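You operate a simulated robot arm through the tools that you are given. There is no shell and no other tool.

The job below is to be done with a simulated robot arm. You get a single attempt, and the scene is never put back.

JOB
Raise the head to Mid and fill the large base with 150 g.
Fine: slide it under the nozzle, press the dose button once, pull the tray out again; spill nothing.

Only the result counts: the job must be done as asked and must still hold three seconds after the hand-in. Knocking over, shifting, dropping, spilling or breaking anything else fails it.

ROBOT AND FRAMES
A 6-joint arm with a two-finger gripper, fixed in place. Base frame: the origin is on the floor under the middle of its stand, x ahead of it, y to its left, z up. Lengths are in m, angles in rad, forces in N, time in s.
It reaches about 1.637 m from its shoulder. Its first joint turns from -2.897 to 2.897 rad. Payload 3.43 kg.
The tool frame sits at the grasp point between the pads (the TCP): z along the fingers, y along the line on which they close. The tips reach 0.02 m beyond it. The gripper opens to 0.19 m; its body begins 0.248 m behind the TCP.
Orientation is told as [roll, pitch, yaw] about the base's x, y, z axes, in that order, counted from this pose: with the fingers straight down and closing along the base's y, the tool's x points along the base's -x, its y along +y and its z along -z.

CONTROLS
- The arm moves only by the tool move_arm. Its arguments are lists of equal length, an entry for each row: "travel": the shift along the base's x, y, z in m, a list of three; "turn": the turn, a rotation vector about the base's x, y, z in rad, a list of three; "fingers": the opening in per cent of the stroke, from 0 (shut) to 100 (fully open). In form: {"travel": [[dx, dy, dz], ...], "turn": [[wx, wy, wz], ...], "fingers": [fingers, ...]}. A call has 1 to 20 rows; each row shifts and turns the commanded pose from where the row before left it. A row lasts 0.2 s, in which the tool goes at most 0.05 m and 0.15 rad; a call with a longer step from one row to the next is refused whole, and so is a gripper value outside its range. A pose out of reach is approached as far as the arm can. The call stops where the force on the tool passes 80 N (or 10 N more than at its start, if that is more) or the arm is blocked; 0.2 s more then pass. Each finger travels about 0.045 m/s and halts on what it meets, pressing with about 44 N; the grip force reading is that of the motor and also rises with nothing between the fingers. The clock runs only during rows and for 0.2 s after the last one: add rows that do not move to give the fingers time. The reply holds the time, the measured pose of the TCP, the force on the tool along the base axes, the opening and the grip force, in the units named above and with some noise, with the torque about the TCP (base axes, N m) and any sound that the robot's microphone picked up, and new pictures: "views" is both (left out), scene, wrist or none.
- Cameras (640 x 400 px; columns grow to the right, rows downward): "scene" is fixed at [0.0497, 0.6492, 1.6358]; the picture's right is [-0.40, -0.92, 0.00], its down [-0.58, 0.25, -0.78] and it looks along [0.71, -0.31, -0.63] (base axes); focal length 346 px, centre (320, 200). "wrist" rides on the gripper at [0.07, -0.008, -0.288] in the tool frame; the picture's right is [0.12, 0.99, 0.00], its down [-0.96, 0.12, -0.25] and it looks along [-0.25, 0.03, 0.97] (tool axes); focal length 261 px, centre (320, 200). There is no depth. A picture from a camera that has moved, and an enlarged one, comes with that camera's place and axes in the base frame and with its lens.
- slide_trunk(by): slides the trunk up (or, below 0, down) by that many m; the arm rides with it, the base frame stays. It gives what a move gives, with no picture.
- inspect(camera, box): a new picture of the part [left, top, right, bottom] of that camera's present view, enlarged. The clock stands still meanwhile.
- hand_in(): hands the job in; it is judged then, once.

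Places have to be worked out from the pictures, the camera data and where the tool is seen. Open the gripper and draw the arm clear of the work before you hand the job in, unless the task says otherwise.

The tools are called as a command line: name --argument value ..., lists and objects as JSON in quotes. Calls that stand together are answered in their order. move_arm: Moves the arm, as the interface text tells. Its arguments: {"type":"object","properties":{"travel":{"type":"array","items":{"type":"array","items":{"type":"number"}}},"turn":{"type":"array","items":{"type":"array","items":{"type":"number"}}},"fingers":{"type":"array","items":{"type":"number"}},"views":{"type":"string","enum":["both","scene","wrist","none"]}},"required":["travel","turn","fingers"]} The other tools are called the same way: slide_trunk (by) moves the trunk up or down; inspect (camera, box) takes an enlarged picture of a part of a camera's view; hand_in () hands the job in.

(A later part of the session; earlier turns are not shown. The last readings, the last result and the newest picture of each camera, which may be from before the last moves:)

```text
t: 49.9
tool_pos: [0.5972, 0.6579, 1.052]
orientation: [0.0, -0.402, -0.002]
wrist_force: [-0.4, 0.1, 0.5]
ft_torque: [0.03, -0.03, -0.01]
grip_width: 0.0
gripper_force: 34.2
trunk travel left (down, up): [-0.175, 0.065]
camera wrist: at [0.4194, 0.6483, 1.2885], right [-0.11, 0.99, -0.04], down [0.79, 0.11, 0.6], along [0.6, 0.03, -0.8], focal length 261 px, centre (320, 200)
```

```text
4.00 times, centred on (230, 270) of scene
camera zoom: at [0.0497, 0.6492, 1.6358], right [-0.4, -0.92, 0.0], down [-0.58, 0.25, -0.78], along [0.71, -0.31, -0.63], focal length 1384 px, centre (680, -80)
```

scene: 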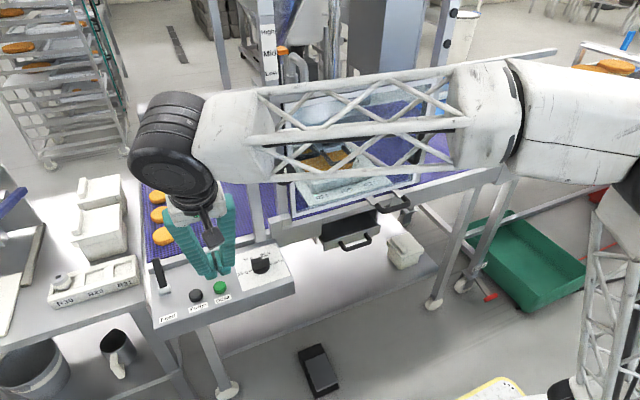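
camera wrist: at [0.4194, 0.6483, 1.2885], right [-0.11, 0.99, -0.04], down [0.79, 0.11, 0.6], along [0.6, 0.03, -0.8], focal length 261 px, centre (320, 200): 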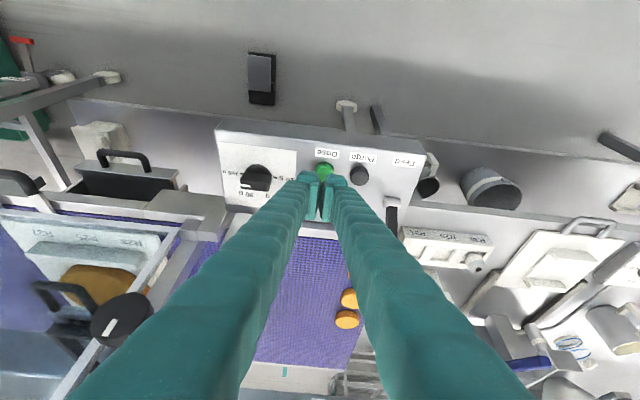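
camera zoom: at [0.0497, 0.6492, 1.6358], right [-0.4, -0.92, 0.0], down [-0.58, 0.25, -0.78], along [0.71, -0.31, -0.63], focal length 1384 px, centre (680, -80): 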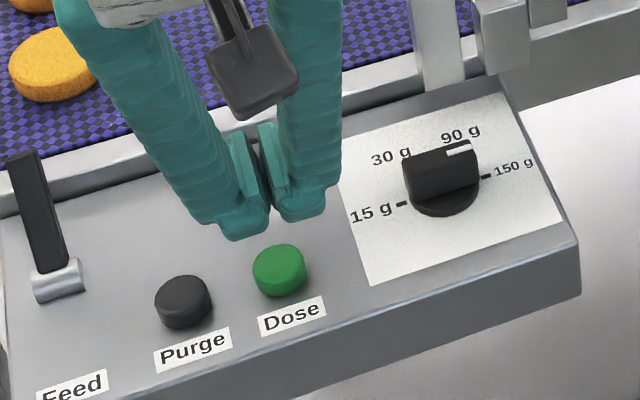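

The dial still reads 150 g. The fingertip's lowest edge is about 0.019 m behind and 0.03 m below the TCP, so I position that edge above the Dose button and check before pressing.

move_arm --travel '[[0.022, 0, -0.025], [0.022, 0, -0.025], [0.022, 0.001, -0.024]]' --turn '[[0, 0, 0], [0, 0, 0], [0, 0, 0]]' --fingers '[0, 0, 0]'

inspect --camera "wrist" --box '[240, 120, 400, 220]'

inspect --camera "scene" --box '[165, 240, 265, 310]'

```text
t: 50.7
tool_pos: [0.6624, 0.6591, 0.9796]
orientation: [0.002, -0.402, -0.004]
wrist_force: [-1.2, -0.4, 1.1]
ft_torque: [0.03, -0.04, 0.0]
grip_width: 0.0
gripper_force: 34.7
trunk travel left (down, up): [-0.175, 0.065]
camera wrist: at [0.4854, 0.6498, 1.2162], right [-0.11, 0.99, -0.04], down [0.79, 0.11, 0.6], along [0.61, 0.03, -0.8], focal length 261 px, centre (320, 200)
```

scene: 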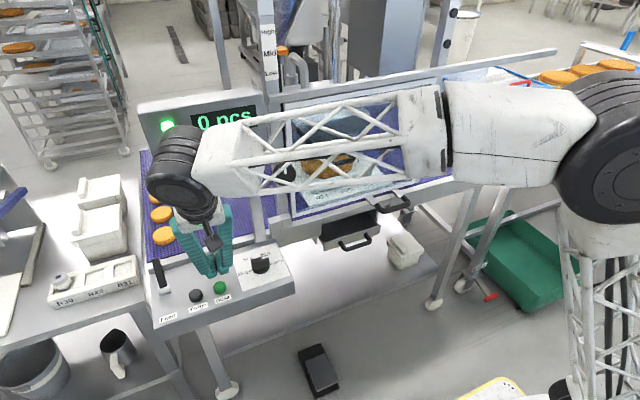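
wrist: 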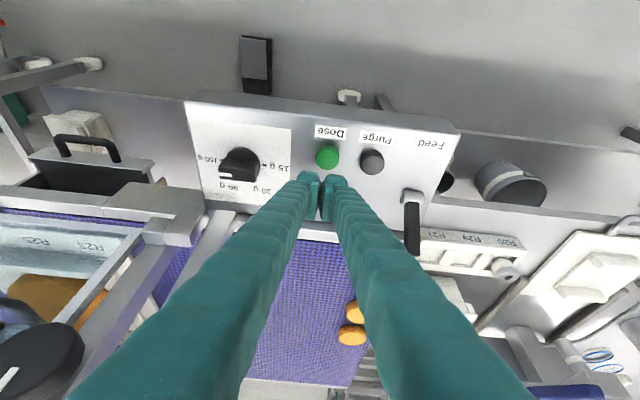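

```text
4.00 times, centred on (320, 170) of wrist
camera zoom: at [0.4854, 0.6498, 1.2162], right [-0.11, 0.99, -0.04], down [0.79, 0.11, 0.6], along [0.61, 0.03, -0.8], focal length 1043 px, centre (320, 320)
```

zoom: 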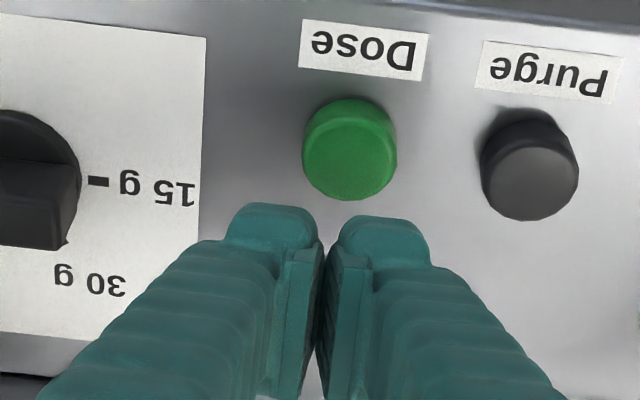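

```text
5.71 times, centred on (215, 275) of scene
camera zoom: at [0.0497, 0.6492, 1.6358], right [-0.4, -0.92, 0.0], down [-0.58, 0.25, -0.78], along [0.71, -0.31, -0.63], focal length 1977 px, centre (920, -229)
```

zoom: 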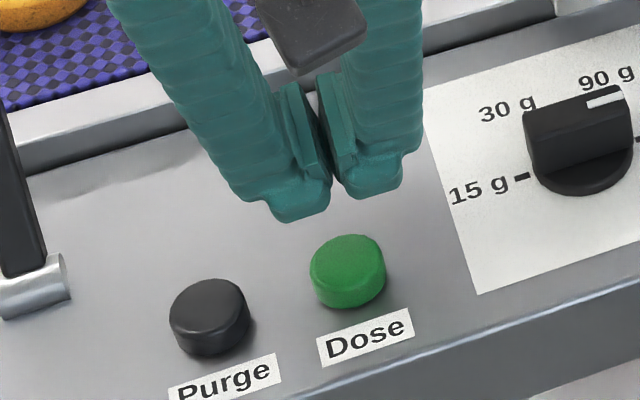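

The button top is at about (0.652, 0.664, 0.905). I adjust a few millimetres, drop close to it, then press down in small steps.

move_arm --travel '[[0.006, 0.004, -0.02], [0, 0, -0.012], [0, 0, -0.004]]' --turn '[[0, 0, 0], [0, 0, 0], [0, 0, 0]]' --fingers '[0, 0, 0]' --views "wrist"

inspect --camera "wrist" --box '[240, 120, 400, 220]'

inspect --camera "scene" --box '[165, 240, 265, 310]'

```text
t: 51.5
tool_pos: [0.6695, 0.6643, 0.9422]
orientation: [0.002, -0.402, -0.004]
wrist_force: [-0.4, -0.5, 0.1]
ft_torque: [0.02, 0.03, -0.01]
grip_width: 0.0
gripper_force: 34.3
trunk travel left (down, up): [-0.175, 0.065]
camera wrist: at [0.492, 0.6544, 1.179], right [-0.11, 0.99, -0.04], down [0.79, 0.11, 0.6], along [0.61, 0.03, -0.8], focal length 261 px, centre (320, 200)
```

wrist: 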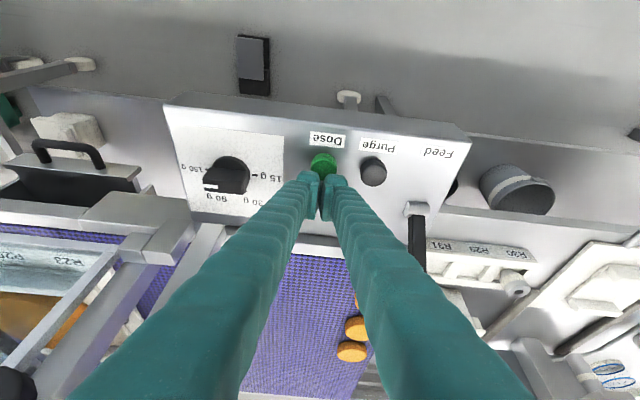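

```text
4.00 times, centred on (320, 170) of wrist
camera zoom: at [0.492, 0.6544, 1.179], right [-0.11, 0.99, -0.04], down [0.79, 0.11, 0.6], along [0.61, 0.03, -0.8], focal length 1043 px, centre (320, 320)
```

zoom: 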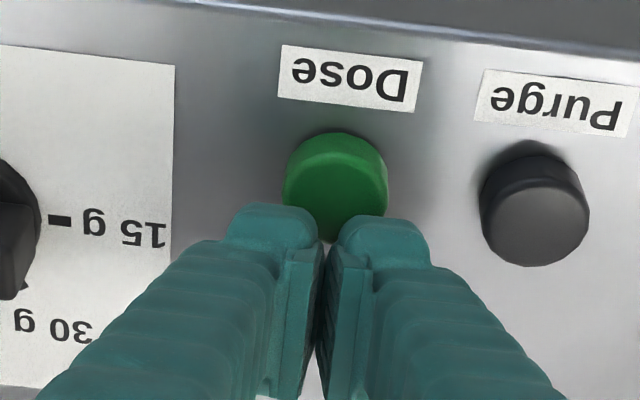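

```text
5.71 times, centred on (215, 275) of scene
camera zoom: at [0.0497, 0.6492, 1.6358], right [-0.4, -0.92, 0.0], down [-0.58, 0.25, -0.78], along [0.71, -0.31, -0.63], focal length 1977 px, centre (920, -229)
```

zoom: 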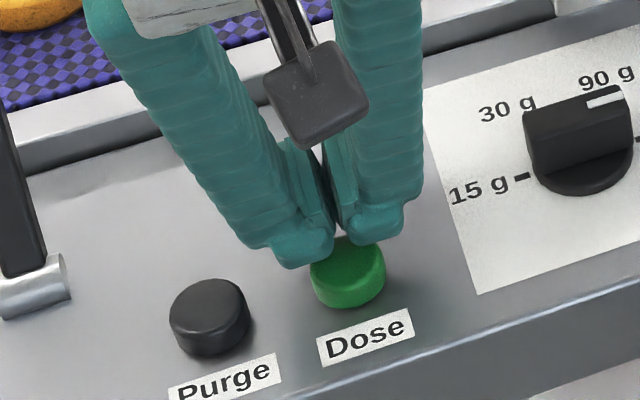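

No contact yet, with the tip edges over the button. I press down in 3 mm steps and watch force and sound.

move_arm --travel '[[-0.002, 0, -0.003], [0, 0, -0.003], [0, 0, -0.003]]' --turn '[[0, 0, 0], [0, 0, 0], [0, 0, 0]]' --fingers '[0, 0, 0]' --views "scene"

inspect --camera "scene" --box '[165, 240, 265, 310]'

```text
t: 52.3
tool_pos: [0.6674, 0.6644, 0.9362]
orientation: [0.003, -0.402, -0.004]
wrist_force: [-0.8, 1.0, 1.7]
ft_torque: [0.04, 0.0, 0.0]
grip_width: 0.0061
gripper_force: 34.0
trunk travel left (down, up): [-0.175, 0.065]
```

scene: 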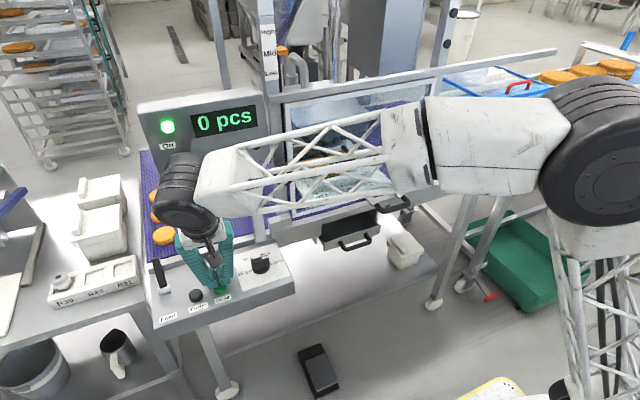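

```text
5.71 times, centred on (215, 275) of scene
camera zoom: at [0.0497, 0.6492, 1.6358], right [-0.4, -0.92, 0.0], down [-0.58, 0.25, -0.78], along [0.71, -0.31, -0.63], focal length 1977 px, centre (920, -229)
```

zoom: 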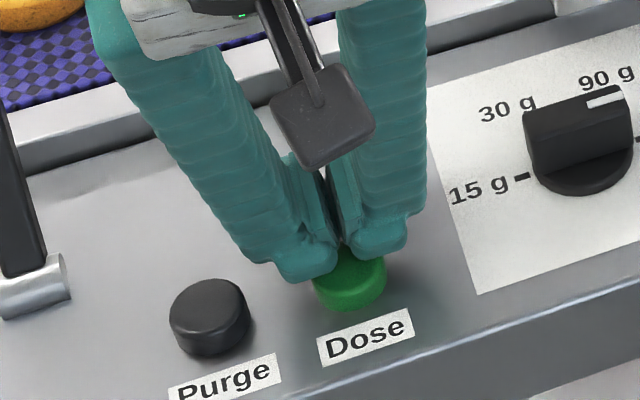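

Light contact begins (grip width nudged, 1.7 N). I press a few millimetres further.

move_arm --travel '[[0, 0, -0.003], [0, 0, -0.003]]' --turn '[[0, 0, 0], [0, 0, 0]]' --fingers '[0, 0]' --views "scene"

inspect --camera "scene" --box '[165, 240, 265, 310]'

```text
t: 52.9
tool_pos: [0.6681, 0.6639, 0.9309]
orientation: [0.004, -0.403, -0.003]
wrist_force: [-2.2, 2.3, 9.4]
ft_torque: [0.02, 0.12, -0.04]
grip_width: 0.0058
gripper_force: 34.4
trunk travel left (down, up): [-0.175, 0.065]
heard: click
```

scene: 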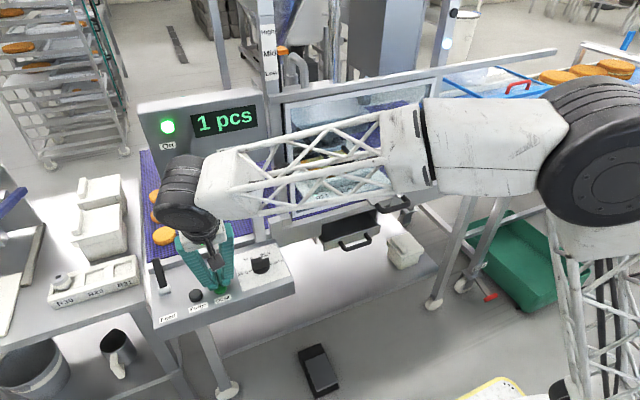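

```text
5.71 times, centred on (215, 275) of scene
camera zoom: at [0.0497, 0.6492, 1.6358], right [-0.4, -0.92, 0.0], down [-0.58, 0.25, -0.78], along [0.71, -0.31, -0.63], focal length 1977 px, centre (920, -229)
```

zoom: 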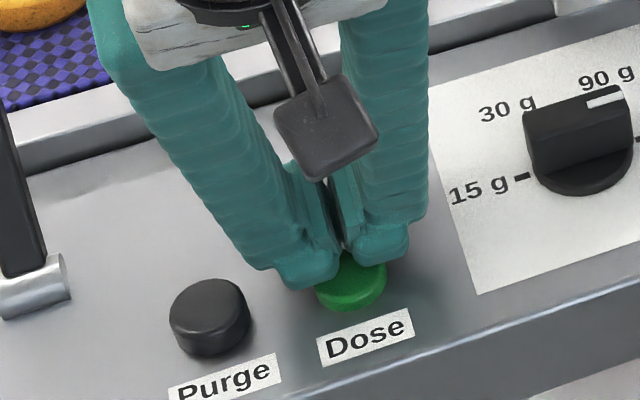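

A click was heard and the display shows "1 pcs". I lift straight up off the button and then move aside to see the filling.

move_arm --travel '[[0, 0, 0.01], [0, 0, 0.03], [-0.02, 0, 0.04], [-0.03, -0.02, 0.03], [-0.02, -0.04, 0.01]]' --turn '[[0, 0, 0], [0, 0, 0], [0, 0, 0], [0, 0, 0], [0, 0, 0]]' --fingers '[0, 0, 0, 0, 0]' --views "scene"

inspect --camera "scene" --box '[280, 90, 440, 200]'

inspect --camera "scene" --box '[130, 80, 290, 180]'

```text
t: 54.1
tool_pos: [0.5952, 0.6028, 1.0467]
orientation: [0.001, -0.4, -0.004]
wrist_force: [0.1, 1.3, 0.5]
ft_torque: [-0.17, -0.03, -0.06]
grip_width: 0.0001
gripper_force: 34.5
trunk travel left (down, up): [-0.175, 0.065]
```

scene: 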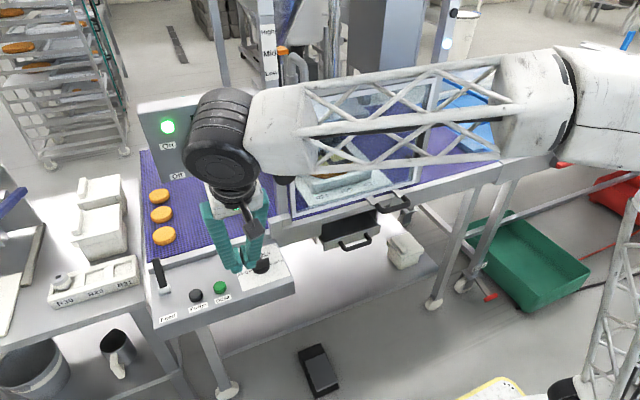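

```text
3.64 times, centred on (360, 145) of scene
camera zoom: at [0.0497, 0.6492, 1.6358], right [-0.4, -0.92, 0.0], down [-0.58, 0.25, -0.78], along [0.71, -0.31, -0.63], focal length 1258 px, centre (174, 400)
```

zoom: 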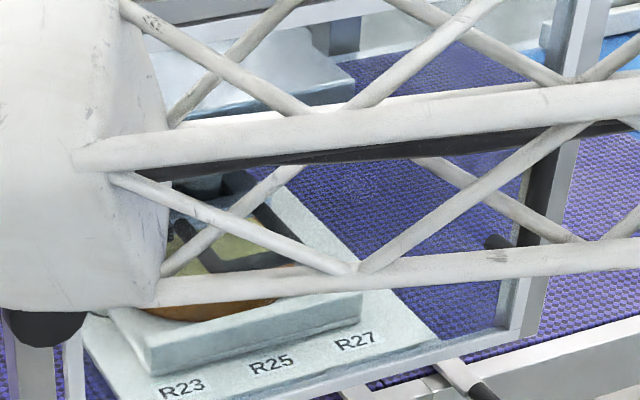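

```text
4.00 times, centred on (210, 130) of scene
camera zoom: at [0.0497, 0.6492, 1.6358], right [-0.4, -0.92, 0.0], down [-0.58, 0.25, -0.78], along [0.71, -0.31, -0.63], focal length 1384 px, centre (760, 480)
```

zoom: 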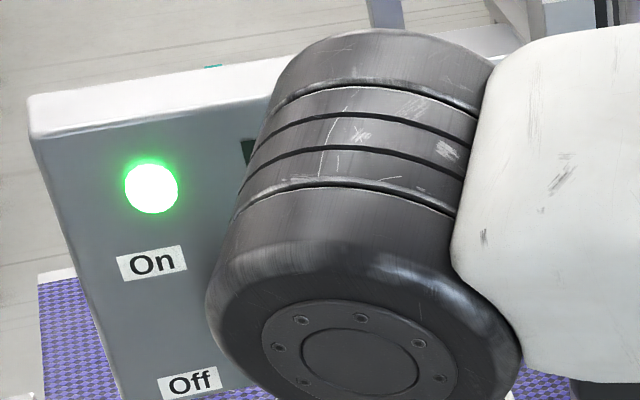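

Cream is on the base. I travel back in front of the machine to the tray handle, restoring the 0.65 rad tilt and opening the gripper.

move_arm --travel '[[-0.005, -0.046, 0], [0, -0.0465, -0.003], [0, -0.0465, -0.003], [0, -0.0465, -0.005], [0, -0.0465, -0.005], [0, -0.0465, -0.006], [0, -0.0465, -0.006], [0, -0.0465, -0.006], [0, -0.0465, -0.006], [0, -0.0465, -0.006], [0, -0.046, -0.006]]' --turn '[[0, -0.023, 0], [0, -0.023, 0], [0, -0.023, 0], [0, -0.023, 0], [0, -0.023, 0], [0, -0.023, 0], [0, -0.023, 0], [0, -0.023, 0], [0, -0.023, 0], [0, -0.023, 0], [0, -0.018, 0]]' --fingers '[0, 10, 20, 30, 40, 50, 60, 70, 80, 85, 85]'

inspect --camera "scene" --box '[280, 90, 440, 220]'

inspect --camera "wrist" --box '[200, 130, 440, 330]'

inspect --camera "scene" --box '[130, 80, 290, 180]'

```text
t: 56.5
tool_pos: [0.5938, 0.0943, 0.9946]
orientation: [0.004, -0.65, -0.003]
wrist_force: [0.0, 0.0, 0.2]
ft_torque: [0.02, 0.03, -0.01]
grip_width: 0.1614
gripper_force: 0.0
trunk travel left (down, up): [-0.175, 0.065]
camera wrist: at [0.3623, 0.0838, 1.1795], right [-0.09, 0.99, -0.07], down [0.62, 0.11, 0.78], along [0.78, 0.03, -0.62], focal length 261 px, centre (320, 200)
```

scene: 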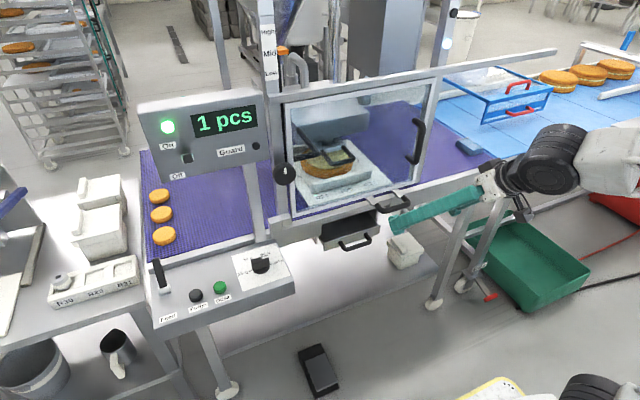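
wrist: 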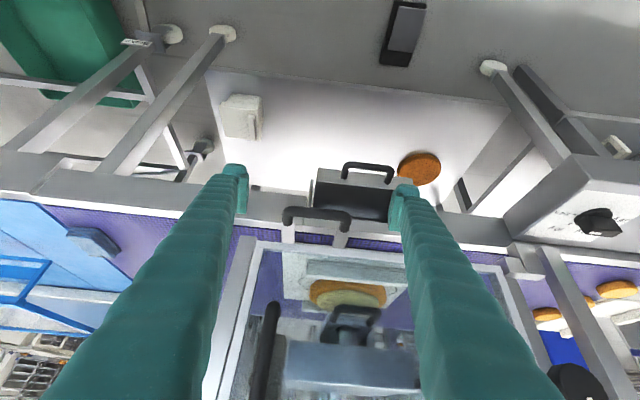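

```text
3.08 times, centred on (360, 155) of scene
camera zoom: at [0.0497, 0.6492, 1.6358], right [-0.4, -0.92, 0.0], down [-0.58, 0.25, -0.78], along [0.71, -0.31, -0.63], focal length 1065 px, centre (197, 338)
```

zoom: 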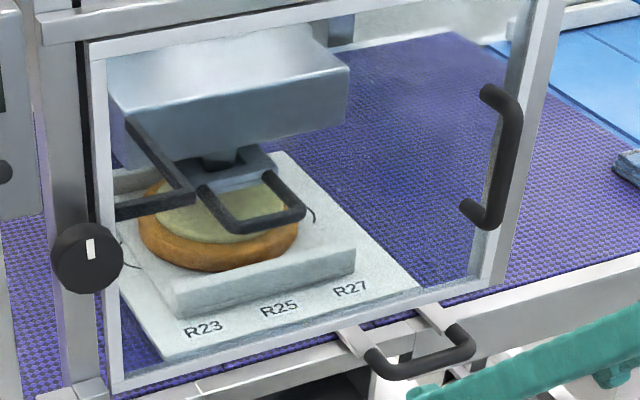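

```text
2.00 times, centred on (320, 230) of wrist
camera zoom: at [0.3623, 0.0838, 1.1795], right [-0.09, 0.99, -0.07], down [0.62, 0.11, 0.78], along [0.78, 0.03, -0.62], focal length 521 px, centre (320, 140)
```

zoom: 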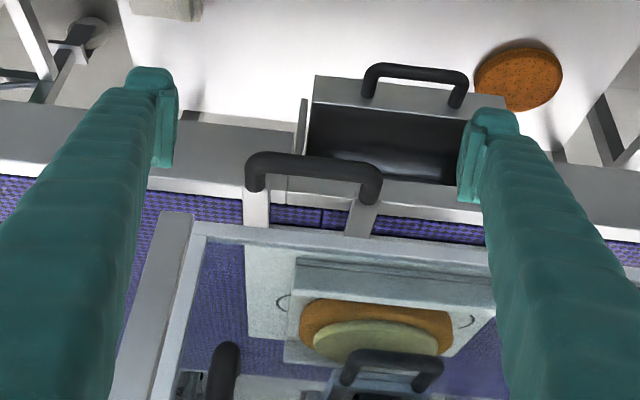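

```text
4.00 times, centred on (210, 130) of scene
camera zoom: at [0.0497, 0.6492, 1.6358], right [-0.4, -0.92, 0.0], down [-0.58, 0.25, -0.78], along [0.71, -0.31, -0.63], focal length 1384 px, centre (760, 480)
```

zoom: 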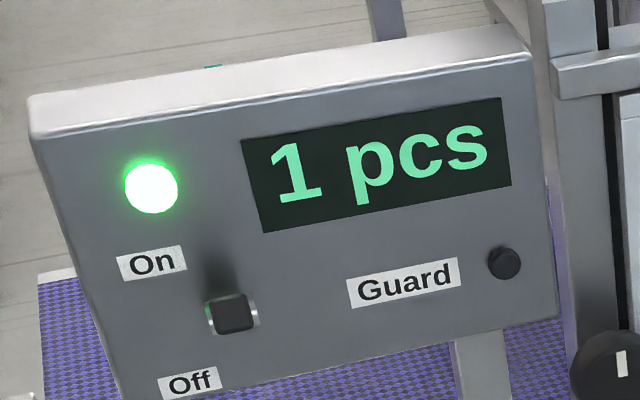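

The base is filled with a centred disc of cream and the counter reads 1. I go back in along the same path to straddle the handle.

move_arm --travel '[[0.04, 0, -0.02], [0.04, 0.0005, -0.019], [0.034, 0, -0.016], [0.02, 0, -0.008]]' --turn '[[0, 0, 0], [0, 0, 0], [0, 0, 0], [0, 0, 0]]' --fingers '[85, 85, 85, 85]'

inspect --camera "wrist" --box '[200, 130, 440, 280]'

```text
t: 57.5
tool_pos: [0.7272, 0.0936, 0.9352]
orientation: [0.003, -0.652, -0.007]
wrist_force: [-0.4, -0.4, 0.2]
ft_torque: [-0.02, -0.05, 0.01]
grip_width: 0.1615
gripper_force: 0.1
trunk travel left (down, up): [-0.175, 0.065]
camera wrist: at [0.4962, 0.0835, 1.1193], right [-0.09, 0.99, -0.07], down [0.62, 0.11, 0.78], along [0.78, 0.03, -0.62], focal length 261 px, centre (320, 200)
```

scene: 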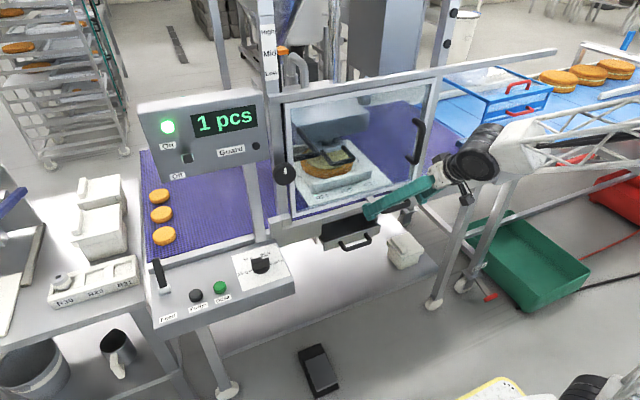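
wrist: 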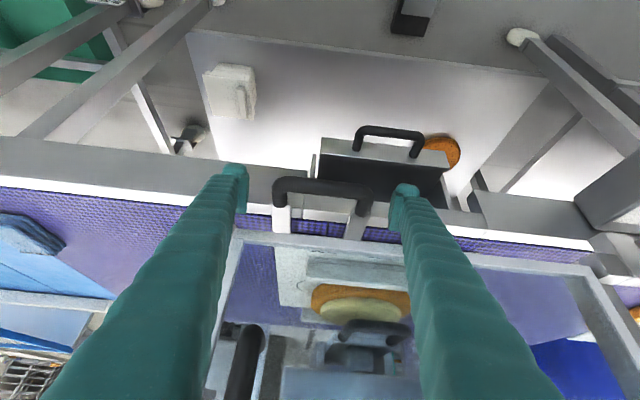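

```text
2.67 times, centred on (320, 205) of wrist
camera zoom: at [0.4962, 0.0835, 1.1193], right [-0.09, 0.99, -0.07], down [0.62, 0.11, 0.78], along [0.78, 0.03, -0.62], focal length 695 px, centre (320, 187)
```

zoom: 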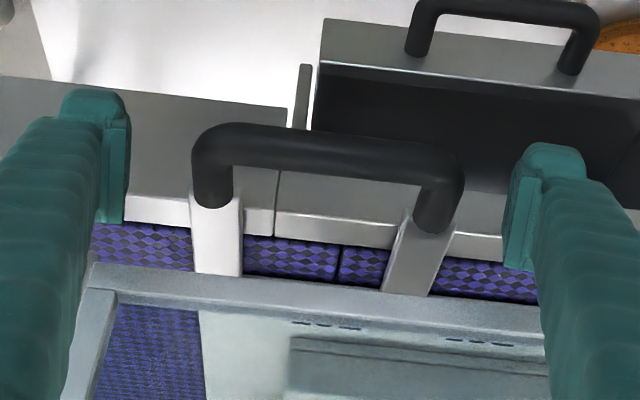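

The gripper is about 4 mm off-centre toward −y, so I correct that, lower 3 mm, and close gently.

move_arm --travel '[[0, 0.0035, -0.003], [0, 0, 0], [0, 0, 0], [0, 0, 0], [0, 0, 0], [0, 0, 0]]' --turn '[[0, 0, 0], [0, 0, 0], [0, 0, 0], [0, 0, 0], [0, 0, 0], [0, 0, 0]]' --fingers '[80, 70, 62, 55, 47, 45]'

inspect --camera "wrist" --box '[200, 130, 440, 280]'

```text
t: 58.9
tool_pos: [0.7264, 0.0958, 0.9306]
orientation: [0.004, -0.651, -0.005]
wrist_force: [0.9, 0.7, -0.1]
ft_torque: [-0.15, 0.0, -0.3]
grip_width: 0.1156
gripper_force: 45.2
trunk travel left (down, up): [-0.175, 0.065]
camera wrist: at [0.4957, 0.0871, 1.1161], right [-0.09, 0.99, -0.07], down [0.62, 0.11, 0.78], along [0.78, 0.03, -0.62], focal length 261 px, centre (320, 200)
```

scene: 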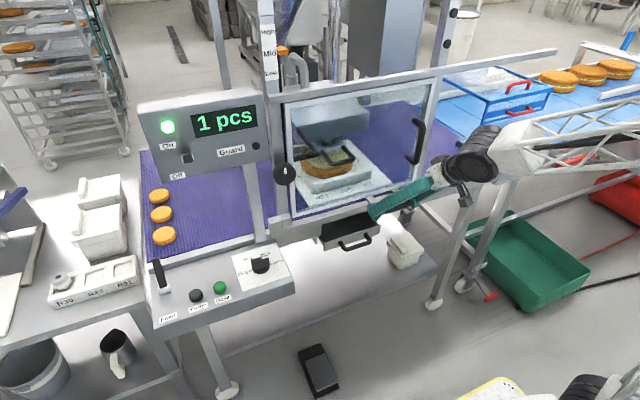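
wrist: 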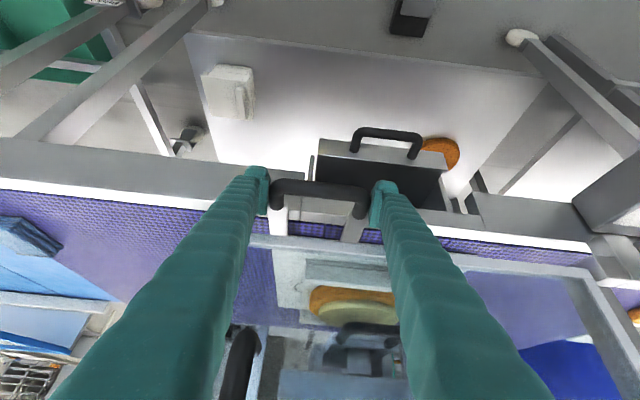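

```text
2.67 times, centred on (320, 205) of wrist
camera zoom: at [0.4957, 0.0871, 1.1161], right [-0.09, 0.99, -0.07], down [0.62, 0.11, 0.78], along [0.78, 0.03, -0.62], focal length 695 px, centre (320, 187)
```

zoom: 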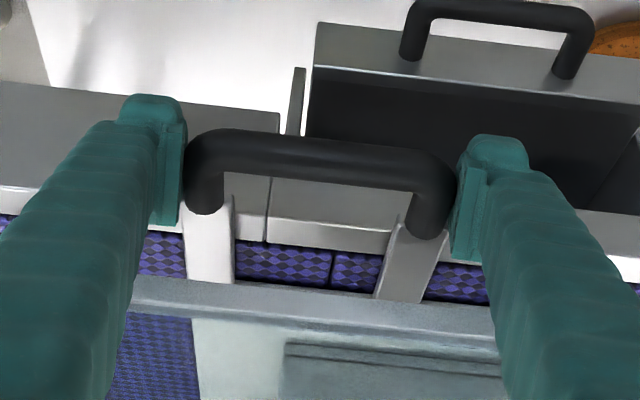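

Firm grip with no side force. I pull the tray out smoothly at low speed toward −y.

move_arm --travel '[[0, -0.003, 0], [0, -0.006, 0], [0, -0.009, 0], [0, -0.012, 0], [0, -0.012, 0], [0, -0.012, 0], [0, -0.012, 0], [0, -0.012, 0], [0, -0.012, 0], [0, -0.012, 0], [0, -0.012, 0], [0, -0.009, 0], [0, -0.005, 0]]' --turn '[[0, 0, 0], [0, 0, 0], [0, 0, 0], [0, 0, 0], [0, 0, 0], [0, 0, 0], [0, 0, 0], [0, 0, 0], [0, 0, 0], [0, 0, 0], [0, 0, 0], [0, 0, 0], [0, 0, 0]]' --fingers '[45, 45, 45, 45, 45, 45, 45, 45, 45, 45, 45, 45, 45]'

inspect --camera "scene" --box '[300, 90, 480, 220]'

```text
t: 61.7
tool_pos: [0.7262, -0.0313, 0.9311]
orientation: [0.006, -0.651, -0.006]
wrist_force: [2.2, -1.0, 25.0]
ft_torque: [0.6, -0.13, -0.19]
grip_width: 0.1158
gripper_force: 45.2
trunk travel left (down, up): [-0.175, 0.065]
camera wrist: at [0.4953, -0.0414, 1.1157], right [-0.09, 0.99, -0.07], down [0.61, 0.11, 0.78], along [0.78, 0.03, -0.62], focal length 261 px, centre (320, 200)
```

scene: 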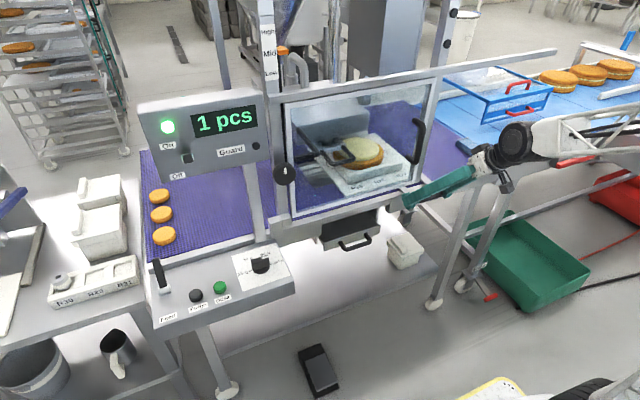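
wrist: 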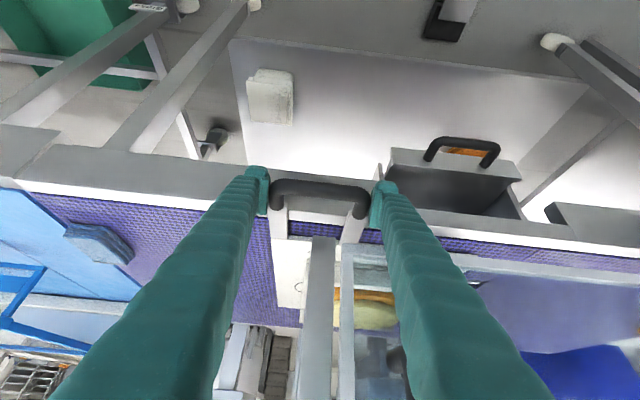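

```text
3.08 times, centred on (390, 155) of scene
camera zoom: at [0.0497, 0.6492, 1.6358], right [-0.4, -0.92, 0.0], down [-0.58, 0.25, -0.78], along [0.71, -0.31, -0.63], focal length 1065 px, centre (105, 338)
```

zoom: 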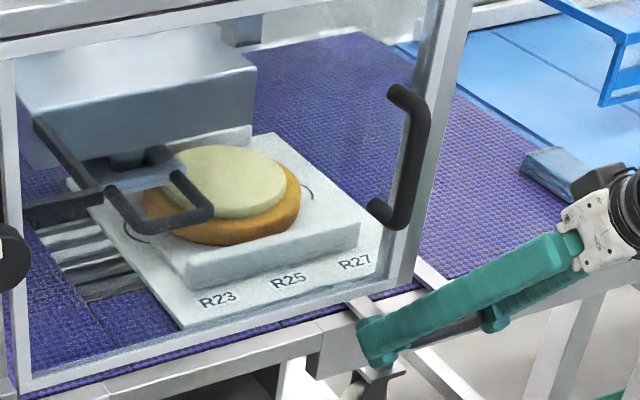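

The filled base comes out cleanly. I continue pulling to just about the original tray place, relieving 1 mm in z.

move_arm --travel '[[0, -0.004, 0.0005], [0, -0.008, 0.0005], [0, -0.012, 0], [0, -0.012, 0], [0, -0.012, 0], [0, -0.012, 0], [0, -0.012, 0], [0, -0.012, 0], [0, -0.012, 0], [0, -0.012, 0], [0, -0.012, 0], [0, -0.012, 0], [0, -0.012, 0], [0, -0.012, 0], [0, -0.012, 0], [0, -0.01, 0], [0, -0.006, 0], [0, -0.003, 0]]' --turn '[[0, 0, 0], [0, 0, 0], [0, 0, 0], [0, 0, 0], [0, 0, 0], [0, 0, 0], [0, 0, 0], [0, 0, 0], [0, 0, 0], [0, 0, 0], [0, 0, 0], [0, 0, 0], [0, 0, 0], [0, 0, 0], [0, 0, 0], [0, 0, 0], [0, 0, 0], [0, 0, 0]]' --fingers '[45, 45, 45, 45, 45, 45, 45, 45, 45, 45, 45, 45, 45, 45, 45, 45, 45, 45]'

inspect --camera "scene" --box '[340, 80, 520, 210]'

inspect --camera "wrist" --box '[180, 150, 460, 350]'

```text
t: 65.5
tool_pos: [0.7267, -0.2168, 0.9299]
orientation: [0.005, -0.648, -0.004]
wrist_force: [-16.6, -0.4, -24.8]
ft_torque: [-0.57, 0.2, -0.27]
grip_width: 0.1156
gripper_force: 45.6
trunk travel left (down, up): [-0.175, 0.065]
camera wrist: at [0.4958, -0.2275, 1.1169], right [-0.09, 0.99, -0.07], down [0.62, 0.11, 0.78], along [0.78, 0.03, -0.62], focal length 261 px, centre (320, 200)
```

scene: 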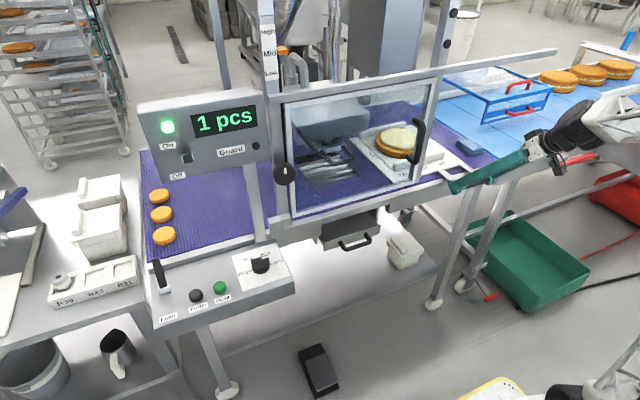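
wrist: 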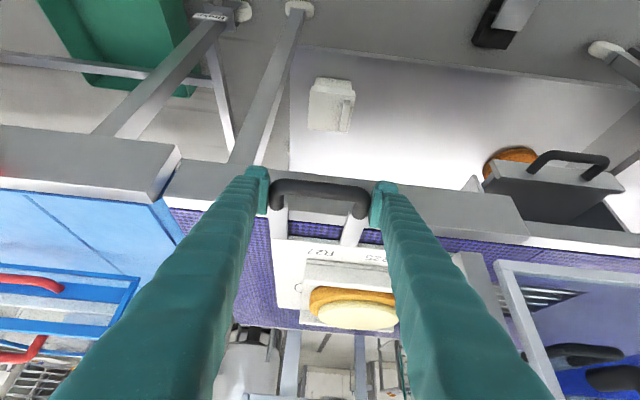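

```text
3.08 times, centred on (430, 145) of scene
camera zoom: at [0.0497, 0.6492, 1.6358], right [-0.4, -0.92, 0.0], down [-0.58, 0.25, -0.78], along [0.71, -0.31, -0.63], focal length 1065 px, centre (-18, 369)
```

zoom: 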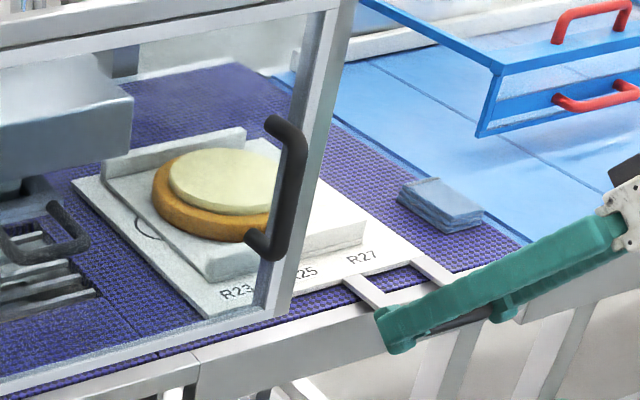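

```text
2.00 times, centred on (320, 250) of wrist
camera zoom: at [0.4958, -0.2275, 1.1169], right [-0.09, 0.99, -0.07], down [0.62, 0.11, 0.78], along [0.78, 0.03, -0.62], focal length 521 px, centre (320, 100)
```

zoom: 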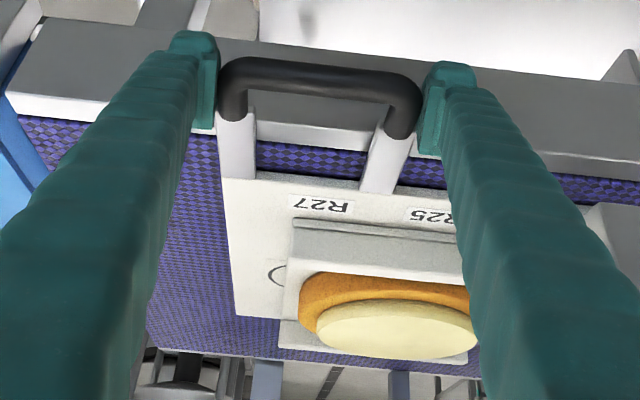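

Nearly out; about 5 cm remain to the original place. I finish the pull gently.

move_arm --travel '[[0, -0.004, -0.0005], [0, -0.008, 0], [0, -0.011, 0], [0, -0.011, 0], [0, -0.008, 0], [0, -0.005, 0], [0, -0.004, 0], [0, 0, 0]]' --turn '[[0, 0, 0], [0, 0, 0], [0, 0, 0], [0, 0, 0], [0, 0, 0], [0, 0, 0], [0, 0, 0], [0, 0, 0]]' --fingers '[45, 45, 45, 45, 45, 45, 45, 45]'

inspect --camera "scene" --box '[360, 80, 540, 210]'

inspect --camera "wrist" --box '[180, 150, 460, 350]'

```text
t: 67.3
tool_pos: [0.7262, -0.2691, 0.932]
orientation: [0.005, -0.651, -0.009]
wrist_force: [-40.6, -3.8, -25.1]
ft_torque: [-0.09, 0.23, -0.61]
grip_width: 0.1158
gripper_force: 44.9
trunk travel left (down, up): [-0.175, 0.065]
camera wrist: at [0.4963, -0.2791, 1.1169], right [-0.09, 0.99, -0.07], down [0.62, 0.11, 0.78], along [0.78, 0.03, -0.62], focal length 261 px, centre (320, 200)
```

scene: 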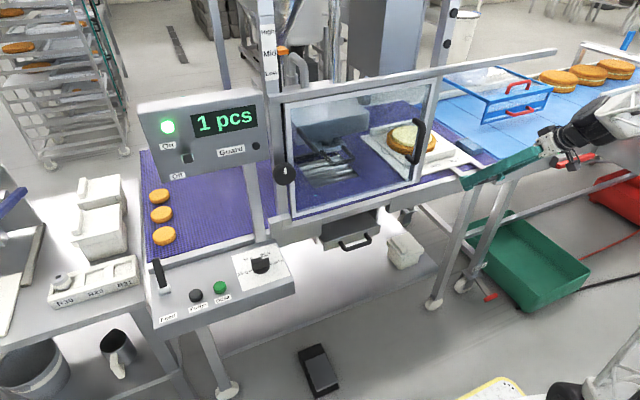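
wrist: 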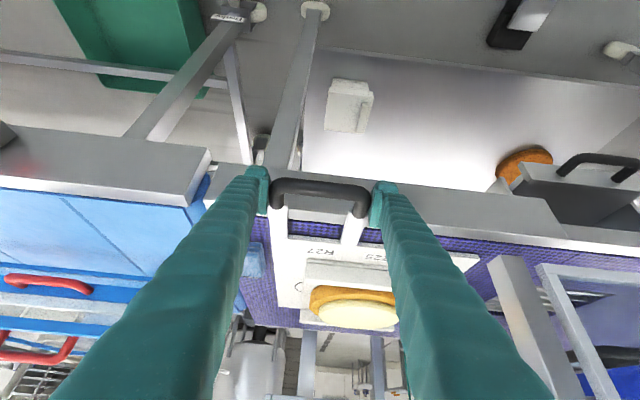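

```text
3.08 times, centred on (450, 145) of scene
camera zoom: at [0.0497, 0.6492, 1.6358], right [-0.4, -0.92, 0.0], down [-0.58, 0.25, -0.78], along [0.71, -0.31, -0.63], focal length 1065 px, centre (-80, 369)
```

zoom: 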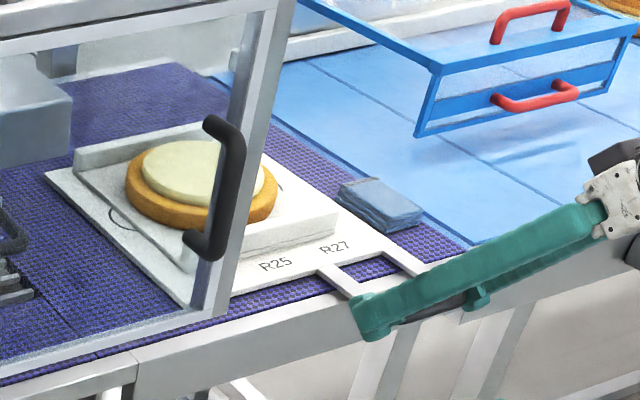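

```text
2.00 times, centred on (320, 250) of wrist
camera zoom: at [0.4963, -0.2791, 1.1169], right [-0.09, 0.99, -0.07], down [0.62, 0.11, 0.78], along [0.78, 0.03, -0.62], focal length 521 px, centre (320, 100)
```

zoom: 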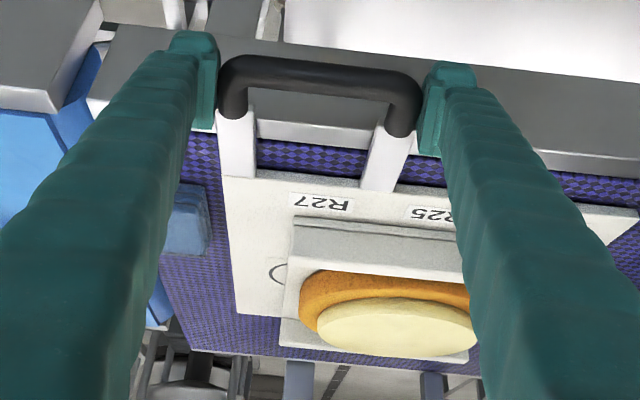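

The tray is back in its place with cream intact and the cloth untouched. Before releasing I relieve the 40 N x-force with tiny moves.

move_arm --travel '[[-0.001, 0, -0.0005], [-0.001, 0, -0.0005], [0, 0, 0]]' --turn '[[0, 0, 0], [0, 0, 0], [0, 0, 0]]' --fingers '[45, 45, 45]' --views "none"

```text
t: 68.1
tool_pos: [0.7273, -0.2685, 0.932]
orientation: [0.002, -0.653, -0.006]
wrist_force: [8.9, -1.4, -14.5]
ft_torque: [1.37, 0.0, 0.27]
grip_width: 0.1159
gripper_force: 45.3
trunk travel left (down, up): [-0.175, 0.065]
```

Forces are low now. I open the gripper, then withdraw straight back from the handle.

move_arm --travel '[[0, 0, 0], [0, 0, 0], [0, 0, 0], [0, 0, 0], [0, 0, 0], [-0.02, 0, 0.008], [-0.035, 0, 0.015], [-0.04, 0, 0.02], [-0.04, 0, 0.02], [-0.03, 0, 0.035]]' --turn '[[0, 0, 0], [0, 0, 0], [0, 0, 0], [0, 0, 0], [0, 0, 0], [0, 0, 0], [0, 0, 0], [0, 0, 0], [0, 0, 0], [0, 0, 0]]' --fingers '[63, 70, 80, 85, 85, 85, 85, 85, 85, 90]'

inspect --camera "wrist" --box '[200, 130, 440, 330]'

inspect --camera "scene" --box '[360, 80, 540, 210]'

inspect --camera "scene" --box '[270, 100, 430, 220]'

inspect --camera "scene" --box '[140, 0, 360, 140]'

```text
t: 70.3
tool_pos: [0.5637, -0.2752, 1.008]
orientation: [0.036, -0.627, -0.025]
wrist_force: [0.4, -0.9, 0.4]
ft_torque: [0.11, 0.07, 0.11]
grip_width: 0.171
gripper_force: 0.0
trunk travel left (down, up): [-0.175, 0.065]
camera wrist: at [0.3369, -0.2886, 1.1989], right [-0.09, 0.99, -0.04], down [0.63, 0.09, 0.77], along [0.77, 0.04, -0.64], focal length 261 px, centre (320, 200)
```

scene: 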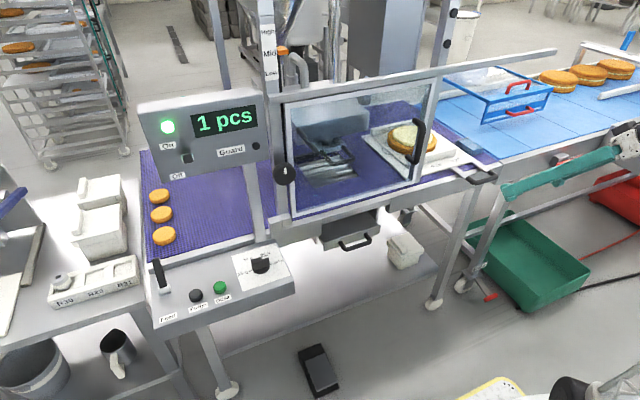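
wrist: 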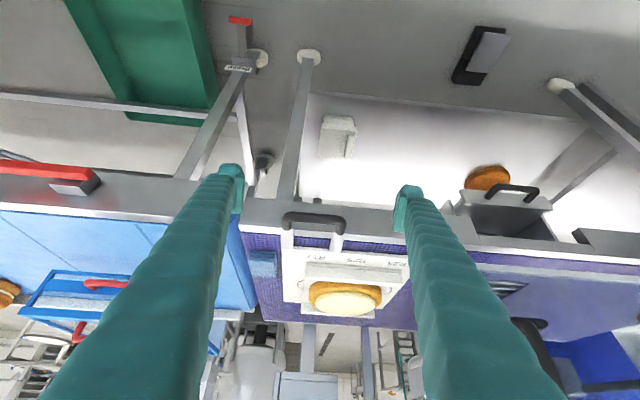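

```text
2.00 times, centred on (320, 230) of wrist
camera zoom: at [0.3369, -0.2886, 1.1989], right [-0.09, 0.99, -0.04], down [0.63, 0.09, 0.77], along [0.77, 0.04, -0.64], focal length 521 px, centre (320, 140)
```

zoom: 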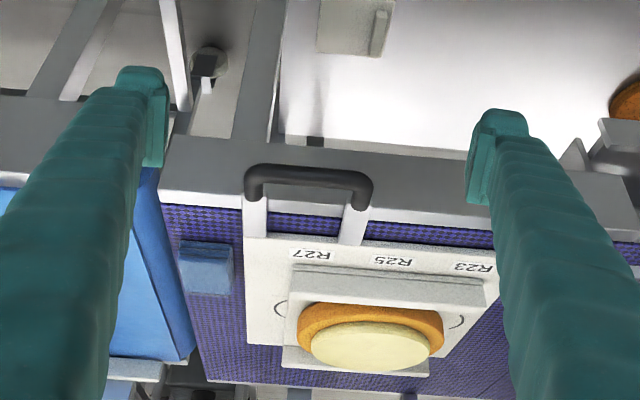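

```text
3.08 times, centred on (450, 145) of scene
camera zoom: at [0.0497, 0.6492, 1.6358], right [-0.4, -0.92, 0.0], down [-0.58, 0.25, -0.78], along [0.71, -0.31, -0.63], focal length 1065 px, centre (-80, 369)
```

zoom: 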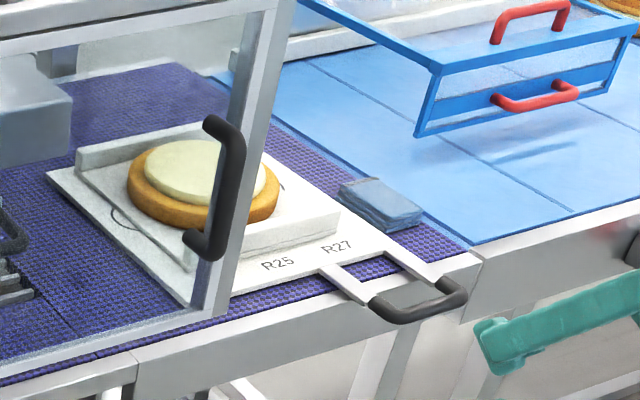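

```text
3.33 times, centred on (350, 160) of scene
camera zoom: at [0.0497, 0.6492, 1.6358], right [-0.4, -0.92, 0.0], down [-0.58, 0.25, -0.78], along [0.71, -0.31, -0.63], focal length 1153 px, centre (220, 333)
```

zoom: 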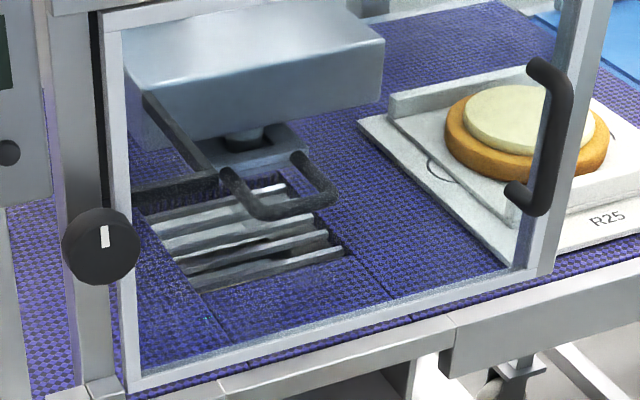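

```text
2.86 times, centred on (250, 70) of scene
camera zoom: at [0.0497, 0.6492, 1.6358], right [-0.4, -0.92, 0.0], down [-0.58, 0.25, -0.78], along [0.71, -0.31, -0.63], focal length 989 px, centre (520, 571)
```

zoom: 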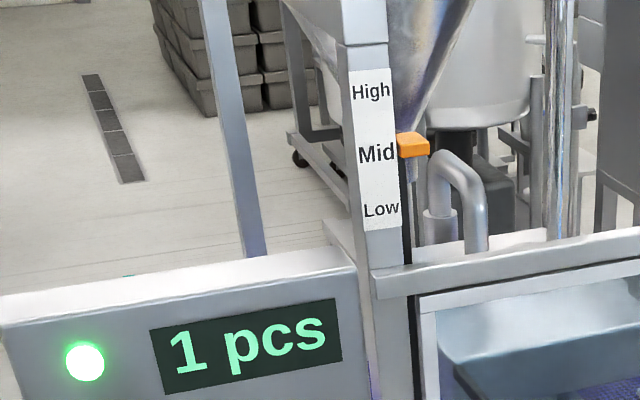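

Everything looks right: head at Mid, counter at 1, cream centred on the base, belt clean, tray back out. I raise the arm further clear and do a last check on the dial and tray.

move_arm --travel '[[0, 0, 0.03], [0, 0, 0.04], [0, 0, 0.04], [0, 0, 0.04], [0, 0, 0], [0, 0, 0]]' --turn '[[0, 0, 0], [0, 0, 0], [0, 0, 0], [0, 0, 0], [0, 0, 0], [0, 0, 0]]' --fingers '[90, 100, 100, 100, 100, 100]'

inspect --camera "scene" --box '[150, 220, 310, 320]'

inspect --camera "wrist" --box '[200, 130, 440, 330]'

```text
t: 71.9
tool_pos: [0.5757, -0.2856, 1.145]
orientation: [0.059, -0.608, -0.039]
wrist_force: [-1.1, 0.9, -0.3]
ft_torque: [-0.11, -0.1, -0.07]
grip_width: 0.1899
gripper_force: 0.1
trunk travel left (down, up): [-0.175, 0.065]
stopped in row 6: the arm was blocked; the commanded pose is now the measured one
camera wrist: at [0.3523, -0.3037, 1.3389], right [-0.09, 1.0, -0.02], down [0.65, 0.08, 0.76], along [0.76, 0.06, -0.65], focal length 261 px, centre (320, 200)
```

scene: 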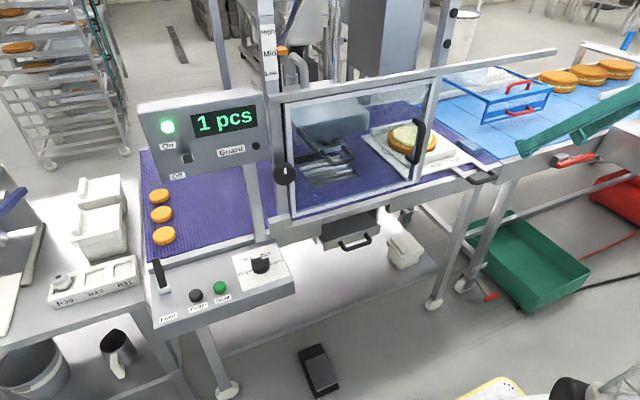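
wrist: 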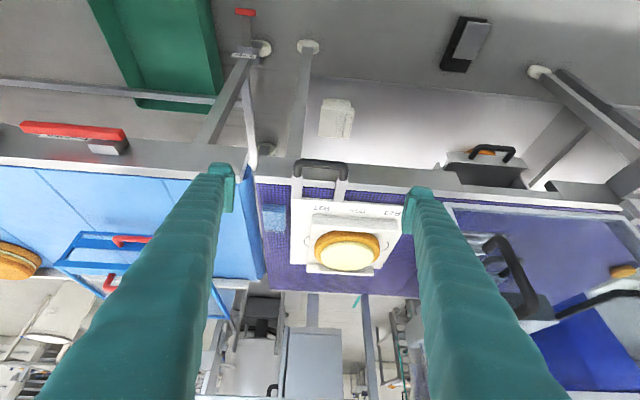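

```text
4.00 times, centred on (230, 270) of scene
camera zoom: at [0.0497, 0.6492, 1.6358], right [-0.4, -0.92, 0.0], down [-0.58, 0.25, -0.78], along [0.71, -0.31, -0.63], focal length 1384 px, centre (680, -80)
```

zoom: 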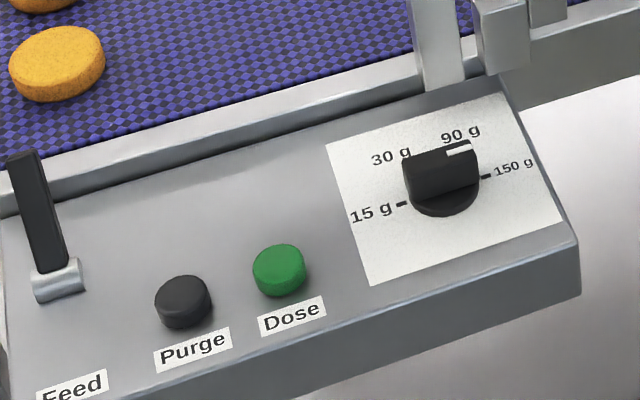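

```text
2.00 times, centred on (320, 230) of wrist
camera zoom: at [0.3523, -0.3037, 1.3389], right [-0.09, 1.0, -0.02], down [0.65, 0.08, 0.76], along [0.76, 0.06, -0.65], focal length 521 px, centre (320, 140)
```

zoom: 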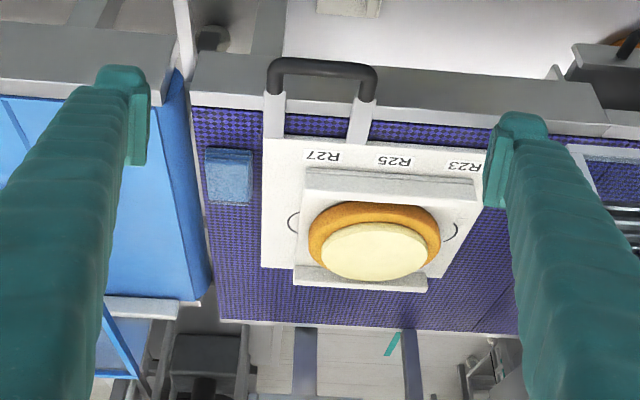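

The result holds: dial on 150 g, tray out, cream on the base. The arm reported a joint-type block near the folded pose, so I ease it slightly outward and up to a free pose before handing in.

move_arm --travel '[[0.02, 0.02, 0.01], [0.02, 0.03, 0.03], [0, 0.03, 0.03], [0, 0, 0], [0, 0, 0]]' --turn '[[0, 0, 0], [0, 0.05, 0], [0, 0.05, 0], [0, 0, 0], [0, 0, 0]]' --fingers '[100, 100, 100, 100, 100]'

```text
t: 73.1
tool_pos: [0.6114, -0.2036, 1.2223]
orientation: [0.045, -0.516, -0.031]
wrist_force: [0.4, -0.2, 0.1]
ft_torque: [-0.02, 0.03, 0.02]
grip_width: 0.19
gripper_force: 0.0
trunk travel left (down, up): [-0.175, 0.065]
camera wrist: at [0.4085, -0.2208, 1.4361], right [-0.1, 1.0, -0.02], down [0.72, 0.08, 0.69], along [0.69, 0.05, -0.72], focal length 261 px, centre (320, 200)
```

scene: 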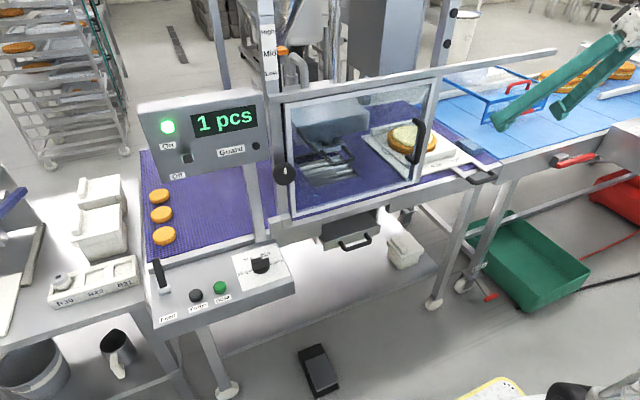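
wrist: 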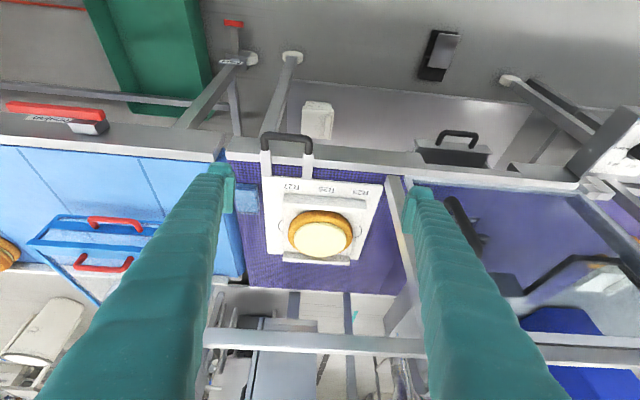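

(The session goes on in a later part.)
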